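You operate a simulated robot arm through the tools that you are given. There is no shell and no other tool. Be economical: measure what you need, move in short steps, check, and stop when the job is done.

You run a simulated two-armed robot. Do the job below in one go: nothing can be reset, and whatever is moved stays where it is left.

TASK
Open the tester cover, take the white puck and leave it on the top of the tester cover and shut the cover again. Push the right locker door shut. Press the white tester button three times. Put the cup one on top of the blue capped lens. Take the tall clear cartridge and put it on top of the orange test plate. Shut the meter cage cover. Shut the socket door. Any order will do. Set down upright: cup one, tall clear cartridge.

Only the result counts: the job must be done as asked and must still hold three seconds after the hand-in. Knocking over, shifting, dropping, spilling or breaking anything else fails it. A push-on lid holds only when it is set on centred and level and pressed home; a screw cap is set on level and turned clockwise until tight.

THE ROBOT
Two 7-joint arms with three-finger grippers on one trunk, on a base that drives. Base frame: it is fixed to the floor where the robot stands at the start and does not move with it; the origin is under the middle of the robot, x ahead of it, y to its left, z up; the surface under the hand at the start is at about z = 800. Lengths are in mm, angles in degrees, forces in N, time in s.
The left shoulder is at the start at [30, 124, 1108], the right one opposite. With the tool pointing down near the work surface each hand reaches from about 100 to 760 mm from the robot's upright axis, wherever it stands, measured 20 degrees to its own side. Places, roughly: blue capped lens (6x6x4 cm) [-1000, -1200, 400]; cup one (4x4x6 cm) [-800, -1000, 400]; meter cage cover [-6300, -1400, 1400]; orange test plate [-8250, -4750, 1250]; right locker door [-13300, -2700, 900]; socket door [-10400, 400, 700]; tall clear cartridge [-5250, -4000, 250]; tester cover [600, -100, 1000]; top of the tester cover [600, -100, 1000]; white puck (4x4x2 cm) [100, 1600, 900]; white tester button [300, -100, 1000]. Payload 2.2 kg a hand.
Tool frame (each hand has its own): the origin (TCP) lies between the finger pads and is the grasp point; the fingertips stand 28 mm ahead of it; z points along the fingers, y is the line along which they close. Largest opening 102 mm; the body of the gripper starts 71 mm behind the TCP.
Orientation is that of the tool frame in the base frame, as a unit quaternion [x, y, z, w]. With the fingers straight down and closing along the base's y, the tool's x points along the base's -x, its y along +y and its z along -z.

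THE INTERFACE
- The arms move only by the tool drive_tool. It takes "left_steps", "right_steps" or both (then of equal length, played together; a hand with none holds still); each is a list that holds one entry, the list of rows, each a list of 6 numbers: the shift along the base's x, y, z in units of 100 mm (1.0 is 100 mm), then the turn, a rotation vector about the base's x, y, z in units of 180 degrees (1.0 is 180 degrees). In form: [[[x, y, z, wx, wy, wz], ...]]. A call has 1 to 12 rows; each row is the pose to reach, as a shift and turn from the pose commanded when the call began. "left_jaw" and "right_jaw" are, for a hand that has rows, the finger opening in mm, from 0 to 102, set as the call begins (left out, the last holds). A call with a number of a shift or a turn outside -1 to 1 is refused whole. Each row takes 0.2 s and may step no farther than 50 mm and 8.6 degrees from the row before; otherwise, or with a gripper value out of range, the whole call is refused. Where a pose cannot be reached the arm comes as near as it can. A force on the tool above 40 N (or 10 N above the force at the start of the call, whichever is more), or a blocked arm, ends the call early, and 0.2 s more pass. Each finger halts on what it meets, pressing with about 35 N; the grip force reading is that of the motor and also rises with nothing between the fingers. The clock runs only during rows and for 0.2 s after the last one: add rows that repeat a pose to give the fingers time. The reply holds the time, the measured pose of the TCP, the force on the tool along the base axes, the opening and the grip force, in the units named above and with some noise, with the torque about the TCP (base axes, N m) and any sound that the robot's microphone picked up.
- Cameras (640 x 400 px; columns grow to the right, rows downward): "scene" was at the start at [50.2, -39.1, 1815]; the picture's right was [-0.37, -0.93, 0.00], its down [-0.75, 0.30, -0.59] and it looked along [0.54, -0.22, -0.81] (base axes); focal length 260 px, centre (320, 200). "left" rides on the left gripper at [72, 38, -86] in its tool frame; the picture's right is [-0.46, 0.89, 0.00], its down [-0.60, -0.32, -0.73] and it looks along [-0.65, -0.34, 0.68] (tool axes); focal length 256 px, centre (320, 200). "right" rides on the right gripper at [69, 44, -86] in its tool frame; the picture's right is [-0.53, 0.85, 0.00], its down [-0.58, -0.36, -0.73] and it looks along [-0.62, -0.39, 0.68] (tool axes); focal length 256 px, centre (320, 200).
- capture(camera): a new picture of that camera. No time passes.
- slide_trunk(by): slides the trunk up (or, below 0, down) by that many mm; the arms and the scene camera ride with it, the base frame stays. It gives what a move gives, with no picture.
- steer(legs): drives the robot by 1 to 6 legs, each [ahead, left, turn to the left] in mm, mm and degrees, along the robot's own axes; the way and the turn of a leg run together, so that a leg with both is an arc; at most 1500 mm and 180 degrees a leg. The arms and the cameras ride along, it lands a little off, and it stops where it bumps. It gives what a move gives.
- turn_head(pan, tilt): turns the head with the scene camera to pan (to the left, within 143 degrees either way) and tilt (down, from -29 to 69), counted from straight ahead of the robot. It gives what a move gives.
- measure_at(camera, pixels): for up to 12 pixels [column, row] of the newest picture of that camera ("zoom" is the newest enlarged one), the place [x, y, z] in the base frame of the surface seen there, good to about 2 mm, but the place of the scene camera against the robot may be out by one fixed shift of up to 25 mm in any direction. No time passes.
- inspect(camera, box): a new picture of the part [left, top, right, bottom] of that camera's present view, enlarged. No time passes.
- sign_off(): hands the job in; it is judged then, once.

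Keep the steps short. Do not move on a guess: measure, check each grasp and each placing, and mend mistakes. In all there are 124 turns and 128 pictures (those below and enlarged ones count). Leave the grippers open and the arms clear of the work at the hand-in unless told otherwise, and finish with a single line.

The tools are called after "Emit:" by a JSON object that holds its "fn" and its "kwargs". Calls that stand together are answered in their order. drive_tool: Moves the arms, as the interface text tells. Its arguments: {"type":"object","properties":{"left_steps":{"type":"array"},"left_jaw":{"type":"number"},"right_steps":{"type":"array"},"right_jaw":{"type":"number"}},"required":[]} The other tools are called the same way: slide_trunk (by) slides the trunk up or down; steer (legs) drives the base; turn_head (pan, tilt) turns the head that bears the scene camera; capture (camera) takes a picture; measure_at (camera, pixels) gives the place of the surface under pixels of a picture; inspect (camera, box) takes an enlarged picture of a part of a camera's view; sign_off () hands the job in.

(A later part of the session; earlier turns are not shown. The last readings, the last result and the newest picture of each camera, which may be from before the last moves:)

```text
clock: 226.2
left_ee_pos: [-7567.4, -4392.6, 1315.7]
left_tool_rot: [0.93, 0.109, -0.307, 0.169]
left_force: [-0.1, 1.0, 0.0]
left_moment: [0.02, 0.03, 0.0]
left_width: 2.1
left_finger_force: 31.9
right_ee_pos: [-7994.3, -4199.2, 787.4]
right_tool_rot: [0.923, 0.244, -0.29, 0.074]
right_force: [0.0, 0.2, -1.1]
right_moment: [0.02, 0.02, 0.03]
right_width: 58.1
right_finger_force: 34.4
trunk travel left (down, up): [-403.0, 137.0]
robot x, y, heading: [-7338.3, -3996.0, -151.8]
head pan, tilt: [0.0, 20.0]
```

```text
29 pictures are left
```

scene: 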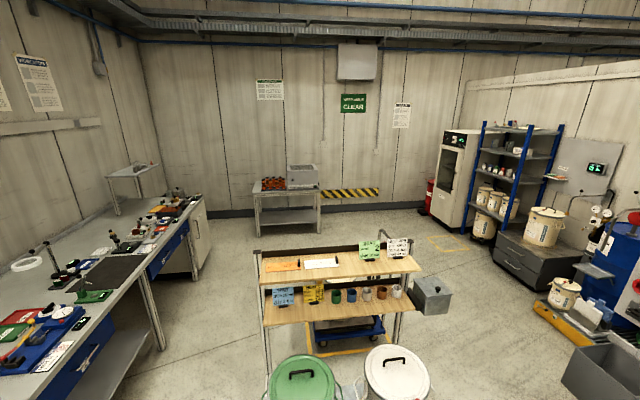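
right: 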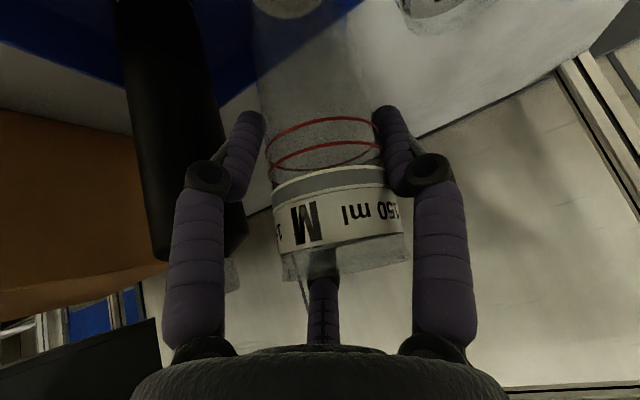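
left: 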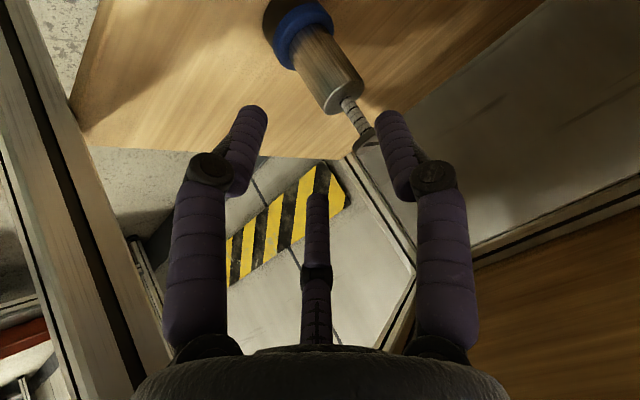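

The orange plate lies on the rack's open top shelf at (284,265). I zoom and measure.

Emit:
{"fn": "inspect", "kwargs": {"camera": "scene", "box": [240, 220, 450, 360]}}

Emit:
{"fn": "measure_at", "kwargs": {"camera": "scene", "pixels": [[284, 265], [268, 261], [299, 260], [300, 270], [268, 271], [322, 263], [260, 280], [415, 268], [340, 276], [300, 365], [400, 365], [385, 258]]}}

```text
2.86 times, centred on (345, 290) of scene
```

zoom: 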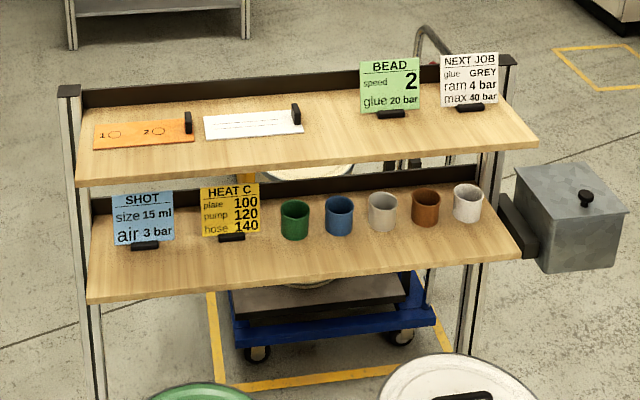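

```text
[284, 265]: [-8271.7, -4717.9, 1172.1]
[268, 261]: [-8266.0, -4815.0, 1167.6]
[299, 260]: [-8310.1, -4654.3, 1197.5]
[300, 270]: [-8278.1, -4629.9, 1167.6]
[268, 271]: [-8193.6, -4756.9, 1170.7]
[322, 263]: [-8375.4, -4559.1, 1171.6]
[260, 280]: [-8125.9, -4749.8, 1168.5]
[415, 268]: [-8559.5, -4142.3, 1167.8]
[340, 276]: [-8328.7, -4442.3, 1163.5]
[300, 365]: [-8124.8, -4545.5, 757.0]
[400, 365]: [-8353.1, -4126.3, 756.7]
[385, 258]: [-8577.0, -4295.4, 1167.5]
```

Plate: centre about (-8262,-4717), z 1172; the rack faces heading -147°. I raise the trunk and the right hand so the cartridge clears the shelf, then drive to a stand-off.

Emit:
{"fn": "slide_trunk", "kwargs": {"by": 135}}

Emit:
{"fn": "drive_tool", "kwargs": {"right_steps": [[[0, 0, 0.4, 0, 0, 0], [0, 0, 0.8, 0, 0, 0], [0, 0, 1.0, 0, 0, 0]]]}}

Emit:
{"fn": "drive_tool", "kwargs": {"right_steps": [[[0, 0, 0.4, 0, 0, 0], [0, 0, 0.8, 0, 0, 0], [0, 0, 1.0, 0, 0, 0]]]}}

Emit:
{"fn": "drive_tool", "kwargs": {"right_steps": [[[0, 0, 0.4, 0, 0, 0], [0, 0, 0.8, 0, 0, 0], [0, 0, 1.0, 0, 0, 0]]]}}

Emit:
{"fn": "drive_tool", "kwargs": {"right_steps": [[[0, 0, 0.4, 0, 0, 0], [0, 0, 0.8, 0, 0, 0], [0, 0, 1.0, 0, 0, 0]]]}}

Emit:
{"fn": "steer", "kwargs": {"legs": [[0, 0, 5.1], [349, 225, 0]]}}

Emit:
{"fn": "capture", "kwargs": {"camera": "right"}}

```text
clock: 227.8
left_ee_pos: [-7568.4, -4394.2, 1449.3]
left_tool_rot: [0.93, 0.108, -0.308, 0.168]
left_force: [-0.7, -0.5, 0.0]
left_moment: [0.0, 0.02, 0.0]
left_width: 2.2
left_finger_force: 31.6
right_ee_pos: [-7992.9, -4198.9, 921.9]
right_tool_rot: [0.923, 0.244, -0.288, 0.073]
right_force: [0.3, 0.4, -1.1]
right_moment: [0.02, 0.01, 0.0]
right_width: 58.0
right_finger_force: 34.9
trunk travel left (down, up): [-538.0, 2.0]
robot x, y, heading: [-7341.8, -3998.5, -151.8]
head pan, tilt: [0.0, 20.0]
```

```text
clock: 228.6
left_ee_pos: [-7566.5, -4392.3, 1450.7]
left_tool_rot: [0.93, 0.109, -0.308, 0.168]
left_force: [0.0, 0.2, 0.0]
left_moment: [-0.02, -0.02, 0.0]
left_width: 2.2
left_finger_force: 31.8
right_ee_pos: [-7991.9, -4196.2, 1024.6]
right_tool_rot: [0.923, 0.244, -0.288, 0.073]
right_force: [-0.2, 0.3, -0.5]
right_moment: [0.02, 0.0, -0.04]
right_width: 58.2
right_finger_force: 34.8
trunk travel left (down, up): [-538.0, 2.0]
robot x, y, heading: [-7341.9, -4000.5, -151.4]
head pan, tilt: [0.0, 20.0]
```

```text
clock: 229.4
left_ee_pos: [-7568.5, -4393.9, 1451.3]
left_tool_rot: [0.93, 0.11, -0.308, 0.168]
left_force: [-0.5, 0.0, 0.4]
left_moment: [-0.01, -0.01, 0.02]
left_width: 1.9
left_finger_force: 31.4
right_ee_pos: [-7992.6, -4197.6, 1121.3]
right_tool_rot: [0.923, 0.244, -0.288, 0.074]
right_force: [0.0, -0.4, -1.0]
right_moment: [-0.01, 0.03, 0.02]
right_width: 57.9
right_finger_force: 34.5
trunk travel left (down, up): [-538.0, 2.0]
robot x, y, heading: [-7339.9, -3996.0, -151.5]
head pan, tilt: [0.0, 20.0]
```

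```text
clock: 230.2
left_ee_pos: [-7566.4, -4393.7, 1449.2]
left_tool_rot: [0.93, 0.109, -0.307, 0.168]
left_force: [0.4, -0.4, -0.9]
left_moment: [0.04, 0.0, 0.0]
left_width: 2.1
left_finger_force: 31.2
right_ee_pos: [-7994.4, -4198.6, 1223.2]
right_tool_rot: [0.923, 0.245, -0.288, 0.074]
right_force: [-0.3, 0.2, 0.0]
right_moment: [0.0, 0.04, -0.02]
right_width: 57.9
right_finger_force: 34.8
trunk travel left (down, up): [-538.0, 2.0]
robot x, y, heading: [-7344.8, -3998.2, -151.6]
head pan, tilt: [0.0, 20.0]
```

```text
clock: 231.0
left_ee_pos: [-7567.3, -4394.1, 1450.4]
left_tool_rot: [0.93, 0.109, -0.309, 0.168]
left_force: [0.9, -0.3, -0.8]
left_moment: [0.0, -0.01, 0.02]
left_width: 2.3
left_finger_force: 31.5
right_ee_pos: [-7994.5, -4198.9, 1322.0]
right_tool_rot: [0.923, 0.243, -0.288, 0.072]
right_force: [0.2, -0.1, -0.9]
right_moment: [0.01, 0.02, 0.01]
right_width: 57.8
right_finger_force: 35.5
trunk travel left (down, up): [-538.0, 2.0]
robot x, y, heading: [-7345.4, -3998.5, -151.9]
head pan, tilt: [0.0, 20.0]
```

```text
clock: 234.1
left_ee_pos: [-7703.3, -4791.7, 1449.4]
left_tool_rot: [0.925, 0.146, -0.3, 0.18]
left_force: [0.3, 1.1, -0.5]
left_moment: [-0.01, -0.01, 0.02]
left_width: 2.2
left_finger_force: 31.5
right_ee_pos: [-8144.2, -4629.8, 1320.5]
right_tool_rot: [0.913, 0.28, -0.286, 0.085]
right_force: [0.0, 0.2, -0.6]
right_moment: [0.01, -0.01, 0.0]
right_width: 57.7
right_finger_force: 34.9
trunk travel left (down, up): [-538.0, 2.0]
robot x, y, heading: [-7509.8, -4380.0, -147.4]
head pan, tilt: [0.0, 20.0]
```

```text
27 pictures are left
```

right: 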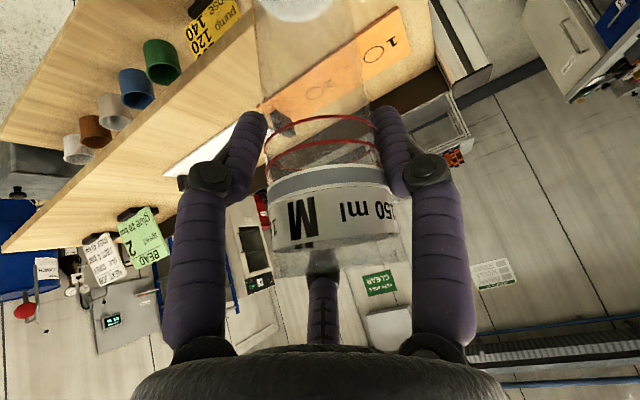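

The plate is seen behind the cartridge. I measure its visible corners and the cartridge.

Emit:
{"fn": "measure_at", "kwargs": {"camera": "right", "pixels": [[397, 12], [409, 58], [373, 54], [322, 90], [268, 103], [385, 65], [340, 60], [295, 12], [200, 100], [330, 190], [275, 230], [392, 210]]}}

Emit:
{"fn": "inspect", "kwargs": {"camera": "right", "box": [230, 0, 430, 125]}}

```text
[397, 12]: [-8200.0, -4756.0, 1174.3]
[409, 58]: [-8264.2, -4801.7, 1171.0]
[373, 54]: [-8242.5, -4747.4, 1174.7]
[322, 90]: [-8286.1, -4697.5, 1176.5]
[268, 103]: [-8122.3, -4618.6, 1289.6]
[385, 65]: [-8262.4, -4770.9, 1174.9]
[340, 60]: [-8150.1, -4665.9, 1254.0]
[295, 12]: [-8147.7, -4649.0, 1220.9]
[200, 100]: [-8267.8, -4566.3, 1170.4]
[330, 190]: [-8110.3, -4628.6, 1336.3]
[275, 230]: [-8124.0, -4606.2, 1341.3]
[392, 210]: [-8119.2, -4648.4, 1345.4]
```

```text
3.20 times, centred on (330, 62) of right
```

zoom: 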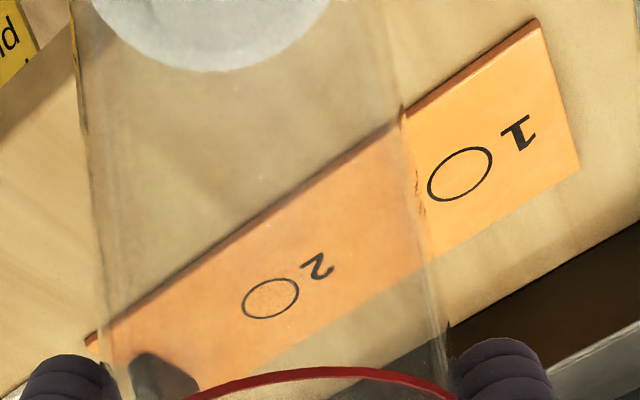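

The plate top is z 1175, circle 1 (-8242,-4747), circle 2 (-8286,-4697); I'll aim between them. I suspect the squeeze tilted the cartridge, so I check with the head camera.

Emit:
{"fn": "turn_head", "kwargs": {"pan": -14, "tilt": 38}}

Emit:
{"fn": "inspect", "kwargs": {"camera": "scene", "box": [260, 120, 400, 260]}}

```text
clock: 234.9
left_ee_pos: [-7703.2, -4792.3, 1450.2]
left_tool_rot: [0.926, 0.145, -0.3, 0.18]
left_force: [0.0, -0.7, -0.7]
left_moment: [-0.03, 0.0, 0.01]
left_width: 2.2
left_finger_force: 32.0
right_ee_pos: [-8144.4, -4630.4, 1321.9]
right_tool_rot: [0.913, 0.279, -0.286, 0.085]
right_force: [-0.2, 0.6, -0.7]
right_moment: [0.06, 0.0, -0.03]
right_width: 57.7
right_finger_force: 35.2
trunk travel left (down, up): [-538.0, 2.0]
robot x, y, heading: [-7511.7, -4382.0, -147.2]
head pan, tilt: [-14.0, 38.0]
```

```text
2.86 times, centred on (330, 190) of scene
```

zoom: 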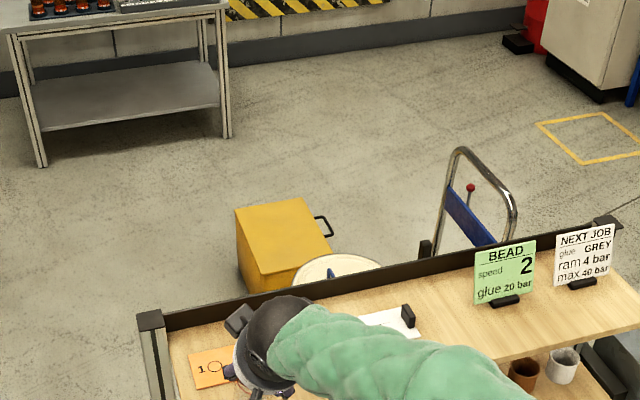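

The fits of wall points suggest about 10° tilt, bottom leaning away from me. I rotate the hand +10° about the lateral axis to right it and re-measure.

Emit:
{"fn": "drive_tool", "kwargs": {"right_steps": [[[0, 0, 0.0, 0.015, -0.0234, 0], [0, 0, 0.0, 0.03, -0.0468, 0], [0, 0, 0.0, 0.03, -0.0468, 0]]]}}

Emit:
{"fn": "capture", "kwargs": {"camera": "right"}}

Emit:
{"fn": "measure_at", "kwargs": {"camera": "right", "pixels": [[330, 190], [278, 215], [390, 205], [268, 110], [350, 95], [330, 215], [262, 50], [355, 50], [330, 245], [320, 128], [300, 20], [272, 165]]}}

```text
clock: 235.7
left_ee_pos: [-7703.0, -4791.8, 1449.9]
left_tool_rot: [0.925, 0.146, -0.301, 0.179]
left_force: [0.8, -0.2, -0.8]
left_moment: [0.04, 0.07, 0.0]
left_width: 2.0
left_finger_force: 31.4
right_ee_pos: [-8143.7, -4629.1, 1321.9]
right_tool_rot: [0.934, 0.286, -0.204, 0.061]
right_force: [0.9, 0.2, -0.3]
right_moment: [0.0, 0.0, 0.02]
right_width: 58.0
right_finger_force: 35.6
trunk travel left (down, up): [-538.0, 2.0]
robot x, y, heading: [-7513.5, -4383.7, -147.1]
head pan, tilt: [-14.0, 38.0]
```

```text
24 pictures are left
```

right: 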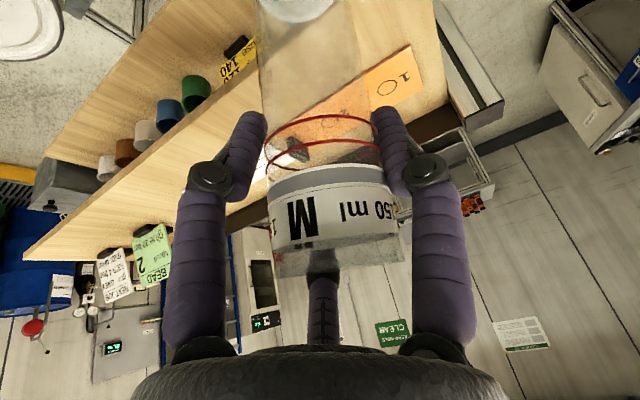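

```text
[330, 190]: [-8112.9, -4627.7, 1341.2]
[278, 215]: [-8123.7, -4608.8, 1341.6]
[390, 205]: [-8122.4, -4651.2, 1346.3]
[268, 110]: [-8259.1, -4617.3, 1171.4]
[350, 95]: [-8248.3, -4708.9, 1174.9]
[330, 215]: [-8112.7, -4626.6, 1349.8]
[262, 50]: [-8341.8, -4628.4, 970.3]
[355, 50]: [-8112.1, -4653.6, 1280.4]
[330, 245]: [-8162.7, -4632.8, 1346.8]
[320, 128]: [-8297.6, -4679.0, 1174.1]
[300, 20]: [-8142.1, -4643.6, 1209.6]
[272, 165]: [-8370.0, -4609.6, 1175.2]
```

Re-fit: the cartridge now leans about 4° toward me and 6° left at the bottom. I apply that small correction and measure again.

Emit:
{"fn": "drive_tool", "kwargs": {"right_steps": [[[0, 0, 0, 0.0095, 0.019, 0], [0, 0, 0, 0.019, 0.0385, 0], [0, 0, 0, 0.019, 0.0385, 0]]]}}

Emit:
{"fn": "capture", "kwargs": {"camera": "right"}}

Emit:
{"fn": "measure_at", "kwargs": {"camera": "right", "pixels": [[330, 190], [278, 215], [390, 205], [330, 245], [355, 50], [345, 50], [360, 80], [350, 65], [300, 15], [280, 10], [320, 10], [262, 70]]}}

```text
clock: 236.5
left_ee_pos: [-7703.8, -4790.4, 1449.7]
left_tool_rot: [0.925, 0.145, -0.301, 0.18]
left_force: [0.0, 0.3, -0.4]
left_moment: [-0.01, 0.01, 0.02]
left_width: 2.2
left_finger_force: 32.4
right_ee_pos: [-8143.9, -4630.8, 1321.1]
right_tool_rot: [0.921, 0.296, -0.252, 0.017]
right_force: [-0.4, 0.4, -0.3]
right_moment: [0.0, 0.02, 0.03]
right_width: 57.7
right_finger_force: 34.4
trunk travel left (down, up): [-538.0, 2.0]
robot x, y, heading: [-7512.5, -4379.9, -147.4]
head pan, tilt: [-14.0, 38.0]
```

```text
23 pictures are left
```

right: 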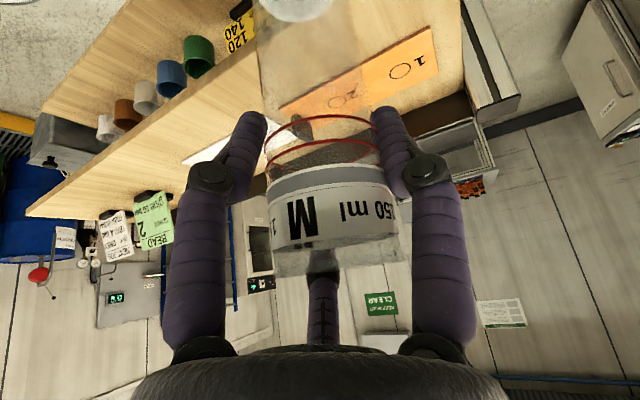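

```text
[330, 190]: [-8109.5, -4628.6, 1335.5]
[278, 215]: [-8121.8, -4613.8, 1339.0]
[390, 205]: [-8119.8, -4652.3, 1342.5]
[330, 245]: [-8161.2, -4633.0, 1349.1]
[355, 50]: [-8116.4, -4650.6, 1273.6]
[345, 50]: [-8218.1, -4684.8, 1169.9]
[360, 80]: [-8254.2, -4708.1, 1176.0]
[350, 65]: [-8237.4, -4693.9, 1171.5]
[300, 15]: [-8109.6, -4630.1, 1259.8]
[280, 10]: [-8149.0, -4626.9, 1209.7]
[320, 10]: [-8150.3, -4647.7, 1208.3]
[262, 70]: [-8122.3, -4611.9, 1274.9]
```

The wall points now line up vertically: it is upright. I raise 15 mm, drive 75 mm nearer, and check the rest of the way.

Emit:
{"fn": "drive_tool", "kwargs": {"right_steps": [[[0, 0, 0.15, 0, 0, 0], [0, 0, 0.15, 0, 0, 0]]]}}

Emit:
{"fn": "steer", "kwargs": {"legs": [[75, 0, 0]]}}

```text
clock: 237.1
left_ee_pos: [-7703.4, -4790.5, 1450.4]
left_tool_rot: [0.925, 0.145, -0.301, 0.18]
left_force: [-0.8, -0.5, -0.3]
left_moment: [0.01, -0.02, -0.03]
left_width: 2.2
left_finger_force: 31.1
right_ee_pos: [-8145.2, -4631.1, 1335.6]
right_tool_rot: [0.921, 0.295, -0.252, 0.017]
right_force: [1.0, -0.1, -1.0]
right_moment: [0.0, -0.01, 0.0]
right_width: 57.6
right_finger_force: 35.2
trunk travel left (down, up): [-538.0, 2.0]
robot x, y, heading: [-7512.2, -4379.9, -146.9]
head pan, tilt: [-14.0, 38.0]
```

```text
clock: 238.0
left_ee_pos: [-7727.0, -4803.6, 1447.8]
left_tool_rot: [0.926, 0.145, -0.299, 0.179]
left_force: [-1.4, -0.1, 0.3]
left_moment: [0.0, 0.02, -0.03]
left_width: 1.8
left_finger_force: 30.9
right_ee_pos: [-8166.3, -4641.9, 1334.3]
right_tool_rot: [0.922, 0.295, -0.251, 0.016]
right_force: [-1.2, -1.1, -1.2]
right_moment: [0.02, -0.11, 0.02]
right_width: 57.7
right_finger_force: 35.6
trunk travel left (down, up): [-538.0, 2.0]
robot x, y, heading: [-7529.3, -4391.7, -147.3]
head pan, tilt: [-14.0, 38.0]
stopped in leg 1: the robot was blocked; the commanded pose is now the measured one
```

The base met the bucket bench after 24 mm, so the arm does the rest: I extend it over the plate, keeping height.

Emit:
{"fn": "drive_tool", "kwargs": {"right_steps": [[[-0.35, -0.26, 0, 0, 0, 0], [-0.7, -0.52, 0, 0, 0, 0], [-0.98, -0.74, 0, 0, 0, 0], [-0.98, -0.74, 0, 0, 0, 0]]]}}

Emit:
{"fn": "capture", "kwargs": {"camera": "right"}}

Emit:
{"fn": "measure_at", "kwargs": {"camera": "right", "pixels": [[330, 190], [278, 215], [390, 205], [330, 245], [355, 50], [262, 70], [300, 20], [380, 20], [240, 20], [400, 60], [230, 70], [345, 90]]}}

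```text
clock: 239.0
left_ee_pos: [-7720.0, -4801.0, 1450.3]
left_tool_rot: [0.925, 0.145, -0.302, 0.18]
left_force: [0.0, 0.9, 0.4]
left_moment: [0.0, 0.01, 0.02]
left_width: 2.1
left_finger_force: 31.2
right_ee_pos: [-8259.4, -4714.2, 1337.1]
right_tool_rot: [0.922, 0.294, -0.253, 0.017]
right_force: [-0.3, 0.0, -0.3]
right_moment: [0.0, 0.0, 0.0]
right_width: 57.7
right_finger_force: 34.6
trunk travel left (down, up): [-538.0, 2.0]
robot x, y, heading: [-7530.0, -4394.3, -147.3]
head pan, tilt: [-14.0, 38.0]
```

```text
22 pictures are left
```

right: 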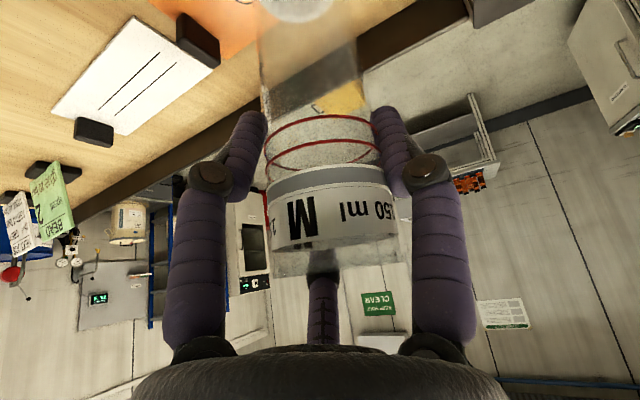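

```text
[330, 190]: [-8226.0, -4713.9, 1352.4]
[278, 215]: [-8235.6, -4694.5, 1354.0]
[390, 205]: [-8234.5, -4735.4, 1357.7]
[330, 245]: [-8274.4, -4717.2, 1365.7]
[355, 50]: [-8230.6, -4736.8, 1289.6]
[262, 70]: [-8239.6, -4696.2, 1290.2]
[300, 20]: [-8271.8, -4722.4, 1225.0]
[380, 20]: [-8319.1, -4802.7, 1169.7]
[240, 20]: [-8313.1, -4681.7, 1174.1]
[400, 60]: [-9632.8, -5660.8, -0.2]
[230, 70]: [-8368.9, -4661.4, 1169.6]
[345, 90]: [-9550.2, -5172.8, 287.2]
```

Reached. The axis is at about (-8250,-4715); 15 mm deeper centres it on the plate. I shift and lower in small steps.

Emit:
{"fn": "drive_tool", "kwargs": {"right_steps": [[[-0.125, -0.08, 0, 0, 0, 0], [-0.125, -0.08, -0.12, 0, 0, 0], [-0.125, -0.08, -0.2, 0, 0, 0], [-0.125, -0.08, -0.25, 0, 0, 0], [-0.125, -0.08, -0.25, 0, 0, 0]]]}}

Emit:
{"fn": "drive_tool", "kwargs": {"right_steps": [[[0, 0, -0.02, 0, 0, 0], [0, 0, -0.04, 0, 0, 0], [0, 0, -0.05, 0, 0, 0], [0, 0, -0.05, 0, 0, 0]]]}}

Emit:
{"fn": "capture", "kwargs": {"camera": "right"}}

```text
clock: 240.2
left_ee_pos: [-7720.0, -4801.1, 1450.1]
left_tool_rot: [0.925, 0.145, -0.301, 0.181]
left_force: [0.3, -0.4, -0.6]
left_moment: [0.01, 0.0, 0.01]
left_width: 2.3
left_finger_force: 31.5
right_ee_pos: [-8272.8, -4722.0, 1313.6]
right_tool_rot: [0.921, 0.294, -0.254, 0.017]
right_force: [0.1, -0.1, -0.9]
right_moment: [0.03, 0.01, -0.05]
right_width: 57.7
right_finger_force: 34.9
trunk travel left (down, up): [-538.0, 2.0]
robot x, y, heading: [-7526.5, -4394.0, -147.4]
head pan, tilt: [-14.0, 38.0]
```

```text
clock: 241.2
left_ee_pos: [-7720.8, -4803.0, 1450.6]
left_tool_rot: [0.925, 0.145, -0.301, 0.179]
left_force: [-0.5, -0.5, -0.8]
left_moment: [-0.01, 0.0, 0.0]
left_width: 2.0
left_finger_force: 31.8
right_ee_pos: [-8271.4, -4722.2, 1308.4]
right_tool_rot: [0.922, 0.294, -0.252, 0.016]
right_force: [-0.3, 0.1, -0.5]
right_moment: [0.0, -0.01, 0.01]
right_width: 57.5
right_finger_force: 35.0
trunk travel left (down, up): [-538.0, 2.0]
robot x, y, heading: [-7528.7, -4391.8, -147.3]
head pan, tilt: [-14.0, 38.0]
```

```text
21 pictures are left
```

right: 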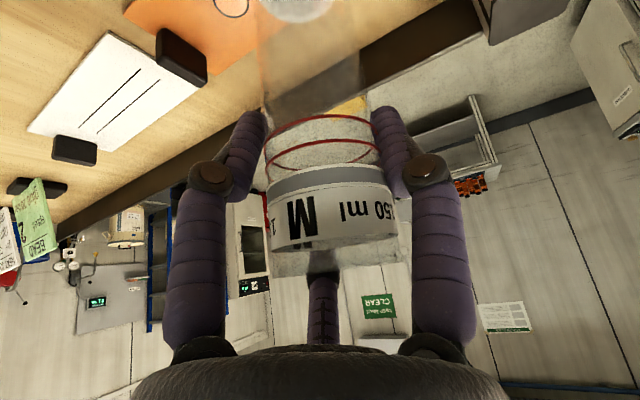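

Not touching yet. I lower further in 1.5 mm rows.

Emit:
{"fn": "drive_tool", "kwargs": {"right_steps": [[[0, 0, -0.015, 0, 0, 0], [0, 0, -0.03, 0, 0, 0], [0, 0, -0.045, 0, 0, 0], [0, 0, -0.045, 0, 0, 0]]]}}

Emit:
{"fn": "drive_tool", "kwargs": {"right_steps": [[[0, 0, -0.015, 0, 0, 0], [0, 0, -0.03, 0, 0, 0], [0, 0, -0.03, 0, 0, 0]]]}}

```text
clock: 242.2
left_ee_pos: [-7719.6, -4803.1, 1450.5]
left_tool_rot: [0.925, 0.145, -0.301, 0.181]
left_force: [-0.1, -0.5, 0.0]
left_moment: [0.0, 0.03, -0.03]
left_width: 2.1
left_finger_force: 31.2
right_ee_pos: [-8273.8, -4722.6, 1303.0]
right_tool_rot: [0.922, 0.295, -0.252, 0.017]
right_force: [-0.7, -0.3, -0.9]
right_moment: [-0.02, 0.02, -0.03]
right_width: 57.7
right_finger_force: 34.7
trunk travel left (down, up): [-538.0, 2.0]
robot x, y, heading: [-7522.6, -4391.5, -147.4]
head pan, tilt: [-14.0, 38.0]
```

```text
clock: 243.0
left_ee_pos: [-7721.1, -4802.5, 1450.1]
left_tool_rot: [0.925, 0.145, -0.301, 0.18]
left_force: [0.6, -0.4, 0.0]
left_moment: [-0.02, 0.03, -0.06]
left_width: 1.8
left_finger_force: 31.6
right_ee_pos: [-8272.5, -4720.8, 1300.6]
right_tool_rot: [0.921, 0.294, -0.254, 0.017]
right_force: [-1.0, 0.2, -0.5]
right_moment: [-0.03, -0.02, 0.0]
right_width: 57.5
right_finger_force: 34.6
trunk travel left (down, up): [-538.0, 2.0]
robot x, y, heading: [-7527.6, -4391.8, -147.2]
head pan, tilt: [-14.0, 38.0]
```

Emit:
{"fn": "drive_tool", "kwargs": {"right_steps": [[[0, 0, -0.01, 0, 0, 0], [0, 0, -0.02, 0, 0, 0], [0, 0, -0.03, 0, 0, 0], [0, 0, -0.03, 0, 0, 0]]]}}

Emit:
{"fn": "drive_tool", "kwargs": {"right_steps": [[[0, 0, -0.01, 0, 0, 0], [0, 0, -0.02, 0, 0, 0], [0, 0, -0.03, 0, 0, 0], [0, 0, -0.03, 0, 0, 0]]]}}

Emit:
{"fn": "capture", "kwargs": {"camera": "right"}}

Emit:
{"fn": "measure_at", "kwargs": {"camera": "right", "pixels": [[300, 12], [285, 10], [310, 8], [330, 190], [330, 245], [262, 70], [355, 50], [330, 262]]}}

```text
clock: 244.0
left_ee_pos: [-7721.3, -4804.3, 1450.0]
left_tool_rot: [0.926, 0.145, -0.301, 0.179]
left_force: [0.3, 0.4, 0.1]
left_moment: [0.02, -0.03, 0.01]
left_width: 2.2
left_finger_force: 31.0
right_ee_pos: [-8272.9, -4723.2, 1298.4]
right_tool_rot: [0.921, 0.295, -0.254, 0.017]
right_force: [-0.8, -0.1, -0.8]
right_moment: [0.02, 0.0, 0.0]
right_width: 57.3
right_finger_force: 35.1
trunk travel left (down, up): [-538.0, 2.0]
robot x, y, heading: [-7525.0, -4392.6, -147.2]
head pan, tilt: [-14.0, 38.0]
```

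```text
clock: 245.0
left_ee_pos: [-7720.2, -4801.9, 1451.8]
left_tool_rot: [0.925, 0.146, -0.302, 0.181]
left_force: [-0.1, 0.3, 0.1]
left_moment: [-0.01, -0.01, 0.0]
left_width: 2.0
left_finger_force: 31.2
right_ee_pos: [-8273.7, -4722.1, 1295.8]
right_tool_rot: [0.921, 0.294, -0.254, 0.017]
right_force: [0.2, -0.2, 5.6]
right_moment: [0.1, -0.05, -0.02]
right_width: 57.5
right_finger_force: 34.9
trunk travel left (down, up): [-538.0, 2.0]
robot x, y, heading: [-7526.7, -4391.8, -147.3]
head pan, tilt: [-14.0, 38.0]
```

```text
20 pictures are left
```

right: 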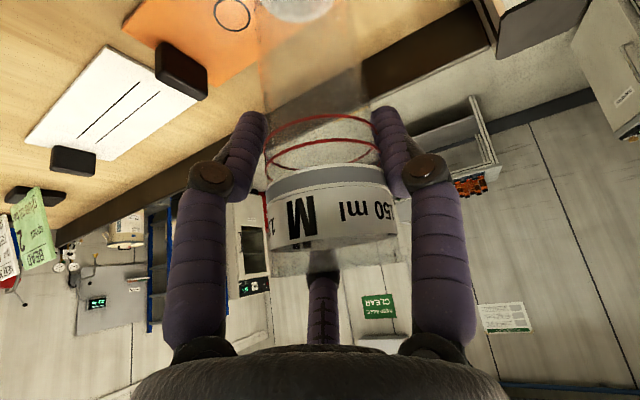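

```text
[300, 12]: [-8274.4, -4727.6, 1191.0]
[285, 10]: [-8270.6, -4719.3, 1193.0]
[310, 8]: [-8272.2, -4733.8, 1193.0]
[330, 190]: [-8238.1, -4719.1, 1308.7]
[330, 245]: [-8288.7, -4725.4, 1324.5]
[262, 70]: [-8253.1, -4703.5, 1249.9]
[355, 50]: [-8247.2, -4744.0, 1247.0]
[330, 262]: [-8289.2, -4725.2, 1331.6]
```

Contact: 5.6 N, plug surface at z 1192, axis (-8263,-4722). I open in place and check it stands.

Emit:
{"fn": "drive_tool", "kwargs": {"right_steps": [[[0, 0, 0, 0, 0, 0], [0, 0, 0, 0, 0, 0], [0, 0, 0, 0, 0, 0]]], "right_jaw": 94}}

Emit:
{"fn": "capture", "kwargs": {"camera": "right"}}

Emit:
{"fn": "measure_at", "kwargs": {"camera": "right", "pixels": [[330, 190], [330, 245], [300, 12], [280, 215], [388, 205], [355, 50], [270, 70]]}}

```text
clock: 245.8
left_ee_pos: [-7719.9, -4802.2, 1450.9]
left_tool_rot: [0.925, 0.145, -0.301, 0.181]
left_force: [0.3, 0.0, -0.3]
left_moment: [0.02, 0.01, -0.01]
left_width: 2.0
left_finger_force: 32.1
right_ee_pos: [-8272.8, -4721.3, 1292.5]
right_tool_rot: [0.921, 0.294, -0.253, 0.017]
right_force: [-0.5, 0.1, -1.1]
right_moment: [0.01, 0.0, -0.02]
right_width: 93.9
right_finger_force: 0.0
trunk travel left (down, up): [-538.0, 2.0]
robot x, y, heading: [-7529.9, -4396.9, -147.2]
head pan, tilt: [-14.0, 38.0]
```

```text
19 pictures are left
```

right: 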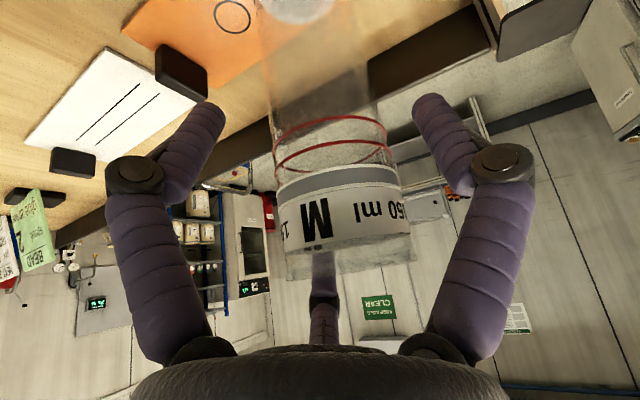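

```text
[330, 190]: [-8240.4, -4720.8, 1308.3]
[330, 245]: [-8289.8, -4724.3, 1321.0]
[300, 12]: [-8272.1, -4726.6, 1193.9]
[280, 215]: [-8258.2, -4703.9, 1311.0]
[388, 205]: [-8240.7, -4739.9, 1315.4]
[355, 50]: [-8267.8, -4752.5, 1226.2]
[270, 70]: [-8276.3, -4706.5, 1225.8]
```

It stands free. I withdraw along the tool axis and verify.

Emit:
{"fn": "drive_tool", "kwargs": {"right_steps": [[[0.09, 0.035, 0.18, 0, 0, 0], [0.25, 0.1, 0.48, 0, 0, 0], [0.4, 0.16, 0.78, 0, 0, 0], [0.51, 0.2, 0.99, 0, 0, 0]]]}}

Emit:
{"fn": "capture", "kwargs": {"camera": "right"}}

```text
clock: 246.8
left_ee_pos: [-7720.1, -4802.3, 1451.1]
left_tool_rot: [0.925, 0.144, -0.301, 0.18]
left_force: [0.0, -1.0, -0.2]
left_moment: [-0.01, 0.0, 0.0]
left_width: 2.1
left_finger_force: 31.3
right_ee_pos: [-8223.4, -4702.0, 1394.3]
right_tool_rot: [0.921, 0.295, -0.253, 0.018]
right_force: [0.0, 0.5, 0.4]
right_moment: [0.03, 0.04, 0.02]
right_width: 94.1
right_finger_force: 0.1
trunk travel left (down, up): [-538.0, 2.0]
robot x, y, heading: [-7526.1, -4394.3, -147.0]
head pan, tilt: [-14.0, 38.0]
```

```text
18 pictures are left
```

right: 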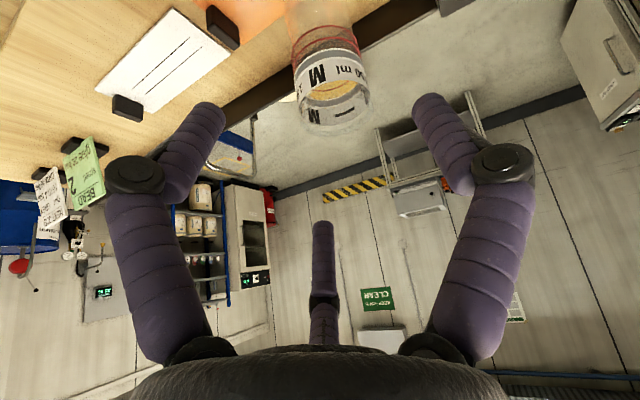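

The cartridge stands on the orange plate. I back away 500 mm, turn toward -x/+y and look for the way to the socket door and locker.

Emit:
{"fn": "steer", "kwargs": {"legs": [[-500, 0, 0], [0, 0, -50]]}}

Emit:
{"fn": "turn_head", "kwargs": {"pan": 0, "tilt": 12}}

Emit:
{"fn": "capture", "kwargs": {"camera": "scene"}}

Emit:
{"fn": "measure_at", "kwargs": {"camera": "scene", "pixels": [[100, 300], [200, 240], [280, 230], [340, 230], [400, 240], [480, 250], [560, 250], [320, 300], [250, 200], [350, 190], [430, 200], [180, 180]]}}

```text
clock: 251.9
left_ee_pos: [-7549.3, -4251.7, 1450.6]
left_tool_rot: [0.903, -0.249, -0.349, 0.04]
left_force: [-0.1, 0.0, -0.8]
left_moment: [0.01, -0.03, -0.01]
left_width: 2.1
left_finger_force: 31.4
right_ee_pos: [-7806.4, -3806.8, 1394.0]
right_tool_rot: [0.961, -0.11, -0.238, -0.089]
right_force: [0.2, 0.0, -0.2]
right_moment: [0.0, -0.01, -0.03]
right_width: 94.1
right_finger_force: 0.0
trunk travel left (down, up): [-538.0, 2.0]
robot x, y, heading: [-7112.6, -4123.3, 164.3]
head pan, tilt: [-14.0, 38.0]
```

```text
clock: 252.8
left_ee_pos: [-7548.9, -4251.3, 1450.8]
left_tool_rot: [0.904, -0.248, -0.347, 0.041]
left_force: [0.4, -0.3, -0.1]
left_moment: [0.0, -0.01, 0.0]
left_width: 2.1
left_finger_force: 31.2
right_ee_pos: [-7806.6, -3807.3, 1395.1]
right_tool_rot: [0.961, -0.11, -0.238, -0.089]
right_force: [-0.8, -0.1, -0.6]
right_moment: [-0.01, 0.02, -0.01]
right_width: 94.1
right_finger_force: 0.1
trunk travel left (down, up): [-538.0, 2.0]
robot x, y, heading: [-7114.2, -4125.4, 164.2]
head pan, tilt: [0.0, 12.0]
```

```text
17 pictures are left
```

scene: 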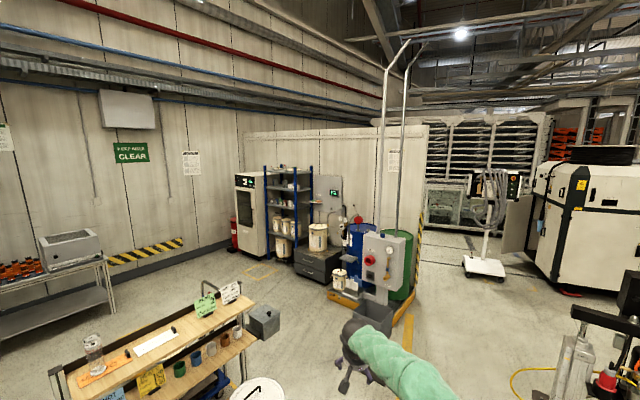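

```text
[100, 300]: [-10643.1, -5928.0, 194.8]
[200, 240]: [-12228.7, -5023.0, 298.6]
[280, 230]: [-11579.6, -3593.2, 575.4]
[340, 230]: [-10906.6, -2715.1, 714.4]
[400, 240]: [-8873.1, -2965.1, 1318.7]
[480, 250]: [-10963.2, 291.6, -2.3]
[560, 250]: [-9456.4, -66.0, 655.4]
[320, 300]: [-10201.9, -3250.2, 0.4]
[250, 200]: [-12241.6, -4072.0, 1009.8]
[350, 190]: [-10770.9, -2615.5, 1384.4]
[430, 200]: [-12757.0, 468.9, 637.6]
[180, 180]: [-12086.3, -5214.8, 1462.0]
```

The cartridge stands upright on the plate. The white machine on the right has an open door leaf near (517,220), likely the socket door. I measure the passage and zoom in.

Emit:
{"fn": "measure_at", "kwargs": {"camera": "scene", "pixels": [[412, 325], [555, 385], [585, 340], [620, 370], [480, 350], [450, 300], [485, 270], [515, 225], [540, 240], [505, 245], [420, 225], [620, 330]]}}

Emit:
{"fn": "inspect", "kwargs": {"camera": "scene", "box": [400, 120, 640, 320]}}

```text
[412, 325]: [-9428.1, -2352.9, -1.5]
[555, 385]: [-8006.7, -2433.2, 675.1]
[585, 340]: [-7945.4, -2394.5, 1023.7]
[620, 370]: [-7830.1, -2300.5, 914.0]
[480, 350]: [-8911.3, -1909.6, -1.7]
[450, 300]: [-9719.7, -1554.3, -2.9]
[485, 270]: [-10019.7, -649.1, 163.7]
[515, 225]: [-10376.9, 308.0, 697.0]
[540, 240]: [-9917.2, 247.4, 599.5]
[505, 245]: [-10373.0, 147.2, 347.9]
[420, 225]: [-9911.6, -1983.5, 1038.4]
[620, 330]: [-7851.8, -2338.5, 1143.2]
```

```text
2.00 times, centred on (520, 220) of scene
```

zoom: 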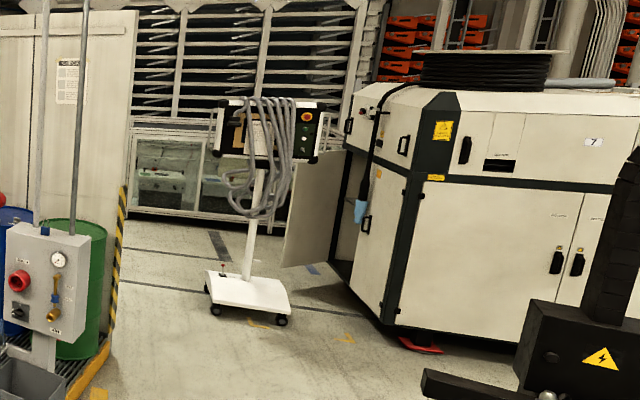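

The leaf at (-10377,308) belongs to the white machine's side; it must be pushed from its far (-x) side. I fold the right hand in and drive through the passage to about (-8700,-1600).

Emit:
{"fn": "drive_tool", "kwargs": {"right_steps": [[[0.4, -0.12, 0, 0, 0, 0], [0.8, -0.24, 0, 0, 0, 0], [0.98, -0.27, 0, 0, 0, 0]]], "right_jaw": 0}}

Emit:
{"fn": "drive_tool", "kwargs": {"right_steps": [[[0.4, -0.12, 0, 0, 0, 0], [0.8, -0.24, 0, 0, 0, 0], [0.98, -0.27, 0, 0, 0, 0]]]}}

Emit:
{"fn": "steer", "kwargs": {"legs": [[0, 0, -31.2], [1000, 0, 0], [812, 0, 0], [1116, -562, 0]]}}

Emit:
{"fn": "turn_head", "kwargs": {"pan": 5, "tilt": 15}}

Emit:
{"fn": "capture", "kwargs": {"camera": "scene"}}

Emit:
{"fn": "measure_at", "kwargs": {"camera": "scene", "pixels": [[320, 250], [300, 220], [340, 200], [380, 220], [420, 250], [250, 250], [350, 230], [330, 190], [200, 220], [150, 300], [280, 290], [365, 240]]}}

```text
clock: 253.6
left_ee_pos: [-7548.0, -4251.0, 1450.4]
left_tool_rot: [0.903, -0.248, -0.348, 0.04]
left_force: [0.8, -0.1, -0.3]
left_moment: [0.03, 0.0, 0.02]
left_width: 2.0
left_finger_force: 31.5
right_ee_pos: [-7707.7, -3832.7, 1393.6]
right_tool_rot: [0.961, -0.11, -0.237, -0.088]
right_force: [0.0, 0.8, -0.1]
right_moment: [0.03, 0.0, -0.03]
right_width: 1.9
right_finger_force: 31.4
trunk travel left (down, up): [-538.0, 2.0]
robot x, y, heading: [-7111.6, -4123.5, 164.4]
head pan, tilt: [0.0, 12.0]
```

```text
clock: 254.4
left_ee_pos: [-7548.1, -4252.0, 1450.4]
left_tool_rot: [0.903, -0.249, -0.347, 0.041]
left_force: [0.2, 0.9, 0.0]
left_moment: [0.0, -0.01, -0.02]
left_width: 2.4
left_finger_force: 32.0
right_ee_pos: [-7613.3, -3861.6, 1396.0]
right_tool_rot: [0.961, -0.111, -0.238, -0.088]
right_force: [-0.3, -0.8, 0.4]
right_moment: [0.01, 0.04, -0.01]
right_width: 1.9
right_finger_force: 31.7
trunk travel left (down, up): [-538.0, 2.0]
robot x, y, heading: [-7114.6, -4129.7, 164.0]
head pan, tilt: [0.0, 12.0]
```

```text
clock: 270.8
left_ee_pos: [-9104.1, -1514.7, 1451.6]
left_tool_rot: [0.811, -0.468, -0.348, -0.048]
left_force: [-0.9, 0.3, 0.0]
left_moment: [-0.02, -0.02, -0.02]
left_width: 2.0
left_finger_force: 31.7
right_ee_pos: [-8969.1, -1143.1, 1393.9]
right_tool_rot: [0.901, -0.35, -0.208, -0.146]
right_force: [0.0, 1.1, -0.3]
right_moment: [-0.01, -0.04, -0.02]
right_width: 1.8
right_finger_force: 31.4
trunk travel left (down, up): [-538.0, 2.0]
robot x, y, heading: [-8664.1, -1622.5, 134.7]
head pan, tilt: [0.0, 12.0]
```

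```text
clock: 271.4
left_ee_pos: [-9103.9, -1514.6, 1450.6]
left_tool_rot: [0.811, -0.469, -0.347, -0.049]
left_force: [-0.8, 0.1, -0.8]
left_moment: [-0.01, 0.0, -0.01]
left_width: 2.2
left_finger_force: 31.2
right_ee_pos: [-8969.9, -1143.6, 1394.9]
right_tool_rot: [0.901, -0.35, -0.209, -0.146]
right_force: [0.6, -0.3, -0.1]
right_moment: [-0.03, -0.01, 0.01]
right_width: 2.0
right_finger_force: 31.0
trunk travel left (down, up): [-538.0, 2.0]
robot x, y, heading: [-8662.4, -1618.3, 134.6]
head pan, tilt: [5.0, 15.0]
```

```text
15 pictures are left
```

scene: 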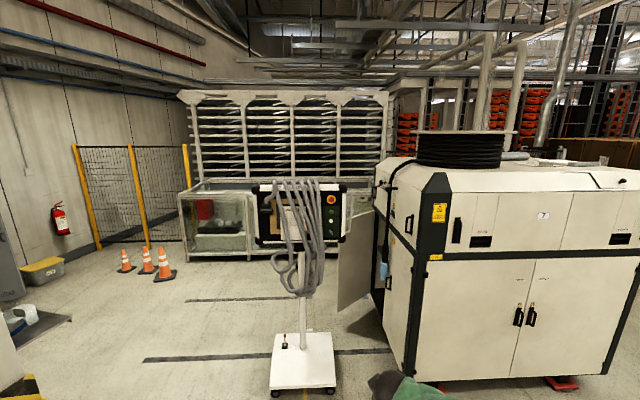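

```text
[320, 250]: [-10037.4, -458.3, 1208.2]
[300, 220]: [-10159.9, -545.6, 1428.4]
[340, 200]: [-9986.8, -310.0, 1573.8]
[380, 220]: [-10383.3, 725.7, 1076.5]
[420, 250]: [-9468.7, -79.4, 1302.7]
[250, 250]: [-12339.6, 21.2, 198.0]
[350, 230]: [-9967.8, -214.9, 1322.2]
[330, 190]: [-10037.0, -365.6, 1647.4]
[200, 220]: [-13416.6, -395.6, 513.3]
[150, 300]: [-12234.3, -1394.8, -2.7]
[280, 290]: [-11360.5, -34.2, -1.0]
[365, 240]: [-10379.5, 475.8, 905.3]
```

The leaf lies in the plane x≈-10380 from y≈130 (free edge) to y≈740 (hinge), z 350–1080. I drive around the stand to its west side, turn to heading 30° and lower the trunk.

Emit:
{"fn": "steer", "kwargs": {"legs": [[1145, 749, 0], [1293, 129, 0], [0, 0, -104.6]]}}

Emit:
{"fn": "slide_trunk", "kwargs": {"by": -400}}

Emit:
{"fn": "slide_trunk", "kwargs": {"by": -110}}

Emit:
{"fn": "turn_head", "kwargs": {"pan": 10, "tilt": 25}}

Emit:
{"fn": "capture", "kwargs": {"camera": "scene"}}

Emit:
{"fn": "measure_at", "kwargs": {"camera": "scene", "pixels": [[250, 200], [300, 200], [350, 200], [280, 250], [320, 250], [200, 200], [400, 200], [230, 250], [360, 250], [320, 180]]}}

```text
clock: 279.4
left_ee_pos: [-10505.3, -1161.4, 1450.5]
left_tool_rot: [0.805, -0.479, -0.346, -0.053]
left_force: [-0.7, 0.0, -0.1]
left_moment: [-0.02, -0.04, -0.02]
left_width: 2.3
left_finger_force: 31.8
right_ee_pos: [-10358.8, -795.3, 1392.6]
right_tool_rot: [0.898, -0.364, -0.199, -0.149]
right_force: [1.9, -1.3, 0.0]
right_moment: [0.0, -0.1, -0.09]
right_width: 2.3
right_finger_force: 31.6
trunk travel left (down, up): [-538.0, 2.0]
robot x, y, heading: [-10064.6, -1276.8, 133.3]
head pan, tilt: [5.0, 15.0]
stopped in leg 2: the force on the tool passed its limit at 77 N (the readings are from after the stop); the commanded pose is now the measured one
```

```text
clock: 281.0
left_ee_pos: [-10502.7, -1162.2, 1333.2]
left_tool_rot: [0.805, -0.479, -0.347, -0.053]
left_force: [-0.5, 0.1, -0.2]
left_moment: [-0.03, -0.03, 0.01]
left_width: 2.1
left_finger_force: 31.4
right_ee_pos: [-10356.8, -795.7, 1280.8]
right_tool_rot: [0.896, -0.366, -0.201, -0.149]
right_force: [6.4, -3.3, -1.8]
right_moment: [0.28, 0.45, 0.11]
right_width: 2.0
right_finger_force: 31.3
trunk travel left (down, up): [-422.0, 118.0]
robot x, y, heading: [-10065.7, -1275.5, 133.4]
head pan, tilt: [5.0, 15.0]
stopped: the force on the tool passed its limit at 117 N (the readings are from after the stop); the commanded pose is now the measured one
```

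```text
clock: 282.4
left_ee_pos: [-10504.3, -1162.3, 1224.4]
left_tool_rot: [0.805, -0.479, -0.346, -0.054]
left_force: [0.1, -0.8, 0.7]
left_moment: [-0.01, 0.01, 0.0]
left_width: 1.8
left_finger_force: 31.7
right_ee_pos: [-10356.6, -795.6, 1172.3]
right_tool_rot: [0.896, -0.365, -0.202, -0.149]
right_force: [-0.3, 0.6, -0.1]
right_moment: [-0.01, 0.01, -0.01]
right_width: 2.1
right_finger_force: 31.4
trunk travel left (down, up): [-312.0, 228.0]
robot x, y, heading: [-10066.1, -1273.8, 133.5]
head pan, tilt: [5.0, 15.0]
```

```text
clock: 283.1
left_ee_pos: [-10504.0, -1161.4, 1223.7]
left_tool_rot: [0.805, -0.479, -0.345, -0.053]
left_force: [0.6, 0.5, -0.4]
left_moment: [0.0, 0.01, -0.01]
left_width: 2.2
left_finger_force: 31.1
right_ee_pos: [-10358.1, -794.6, 1170.3]
right_tool_rot: [0.897, -0.365, -0.201, -0.149]
right_force: [-0.8, 0.8, -1.2]
right_moment: [0.02, -0.02, -0.02]
right_width: 2.4
right_finger_force: 31.0
trunk travel left (down, up): [-312.0, 228.0]
robot x, y, heading: [-10062.4, -1276.3, 133.5]
head pan, tilt: [10.0, 25.0]
```

```text
14 pictures are left
```

scene: 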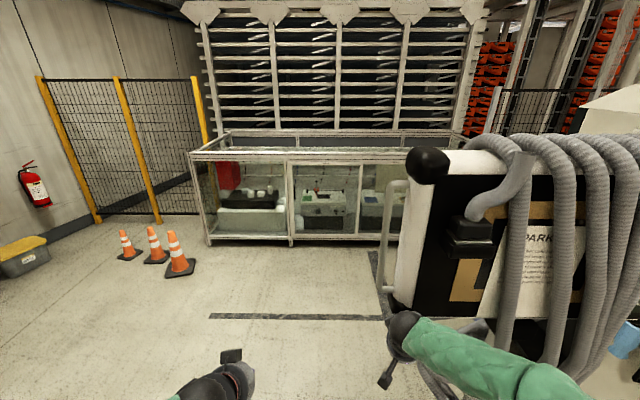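

```text
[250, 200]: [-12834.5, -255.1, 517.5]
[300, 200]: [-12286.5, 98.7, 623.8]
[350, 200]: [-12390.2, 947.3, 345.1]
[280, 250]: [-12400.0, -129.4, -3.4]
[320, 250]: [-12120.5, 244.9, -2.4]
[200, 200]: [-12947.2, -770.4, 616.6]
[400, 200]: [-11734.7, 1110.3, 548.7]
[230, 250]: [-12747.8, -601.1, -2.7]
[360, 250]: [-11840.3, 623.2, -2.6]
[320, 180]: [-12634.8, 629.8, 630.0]
```

The right hand touched the mobile stand's panel on the way. I move off it sideways (left) first, then go on well west of it.

Emit:
{"fn": "steer", "kwargs": {"legs": [[0, 200, 0], [843, 289, 0]]}}

Emit:
{"fn": "turn_head", "kwargs": {"pan": -88, "tilt": 25}}

Emit:
{"fn": "capture", "kwargs": {"camera": "scene"}}

Emit:
{"fn": "measure_at", "kwargs": {"camera": "scene", "pixels": [[200, 200], [230, 220], [260, 240], [300, 250], [340, 230], [320, 200], [380, 260], [420, 300], [280, 200], [160, 210], [360, 200], [400, 230]]}}

```text
clock: 289.0
left_ee_pos: [-11436.7, -872.6, 1223.1]
left_tool_rot: [0.802, -0.484, -0.345, -0.055]
left_force: [-0.2, 0.2, 0.4]
left_moment: [-0.01, -0.02, 0.01]
left_width: 1.9
left_finger_force: 31.9
right_ee_pos: [-11284.8, -508.0, 1171.4]
right_tool_rot: [0.894, -0.372, -0.2, -0.15]
right_force: [0.1, 0.6, -0.4]
right_moment: [0.01, -0.02, 0.02]
right_width: 2.4
right_finger_force: 31.3
trunk travel left (down, up): [-312.0, 228.0]
robot x, y, heading: [-10996.6, -990.6, 132.8]
head pan, tilt: [10.0, 25.0]
```

```text
clock: 290.7
left_ee_pos: [-11435.1, -872.7, 1223.1]
left_tool_rot: [0.802, -0.484, -0.345, -0.055]
left_force: [-0.1, 0.0, -0.4]
left_moment: [0.03, -0.02, 0.03]
left_width: 2.1
left_finger_force: 31.4
right_ee_pos: [-11284.9, -508.1, 1171.7]
right_tool_rot: [0.894, -0.371, -0.201, -0.15]
right_force: [0.8, 0.3, -0.3]
right_moment: [-0.01, -0.01, 0.01]
right_width: 2.1
right_finger_force: 31.6
trunk travel left (down, up): [-312.0, 228.0]
robot x, y, heading: [-11000.3, -990.5, 132.8]
head pan, tilt: [-88.0, 25.0]
```

```text
13 pictures are left
```

scene: 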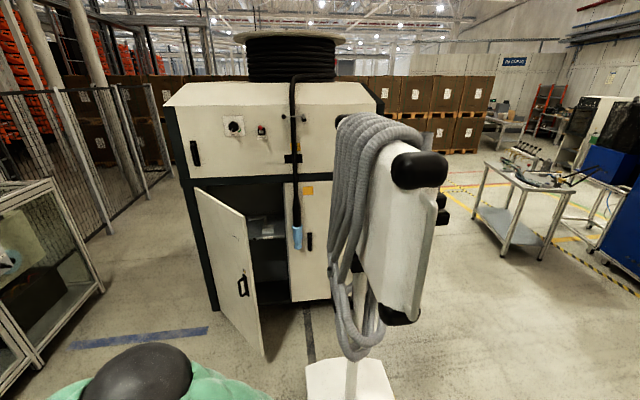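

```text
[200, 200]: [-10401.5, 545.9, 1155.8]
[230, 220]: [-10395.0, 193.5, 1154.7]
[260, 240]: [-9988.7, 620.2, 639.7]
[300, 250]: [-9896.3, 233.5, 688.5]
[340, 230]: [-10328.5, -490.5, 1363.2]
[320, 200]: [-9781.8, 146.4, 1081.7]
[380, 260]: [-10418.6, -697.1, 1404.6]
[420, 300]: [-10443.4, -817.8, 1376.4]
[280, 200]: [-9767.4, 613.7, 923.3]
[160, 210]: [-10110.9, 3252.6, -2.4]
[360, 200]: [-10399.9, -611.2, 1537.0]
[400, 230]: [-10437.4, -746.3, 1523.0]
```

The door leaf is clearly visible (handle at (243,287)). I also check whether the stand moved: I measure its base and column.

Emit:
{"fn": "measure_at", "kwargs": {"camera": "scene", "pixels": [[350, 378], [310, 370], [385, 370], [352, 345], [350, 395], [330, 140], [440, 165], [355, 300], [199, 240], [255, 330], [243, 287], [265, 350]]}}

```text
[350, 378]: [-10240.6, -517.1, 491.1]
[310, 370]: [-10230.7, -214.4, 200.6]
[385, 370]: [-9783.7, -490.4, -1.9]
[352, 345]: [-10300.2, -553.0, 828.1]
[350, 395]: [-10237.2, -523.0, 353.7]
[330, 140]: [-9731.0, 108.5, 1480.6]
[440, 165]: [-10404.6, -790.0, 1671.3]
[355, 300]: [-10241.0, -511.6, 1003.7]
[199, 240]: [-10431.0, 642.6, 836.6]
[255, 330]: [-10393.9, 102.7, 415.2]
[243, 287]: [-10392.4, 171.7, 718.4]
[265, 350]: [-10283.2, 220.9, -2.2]
```

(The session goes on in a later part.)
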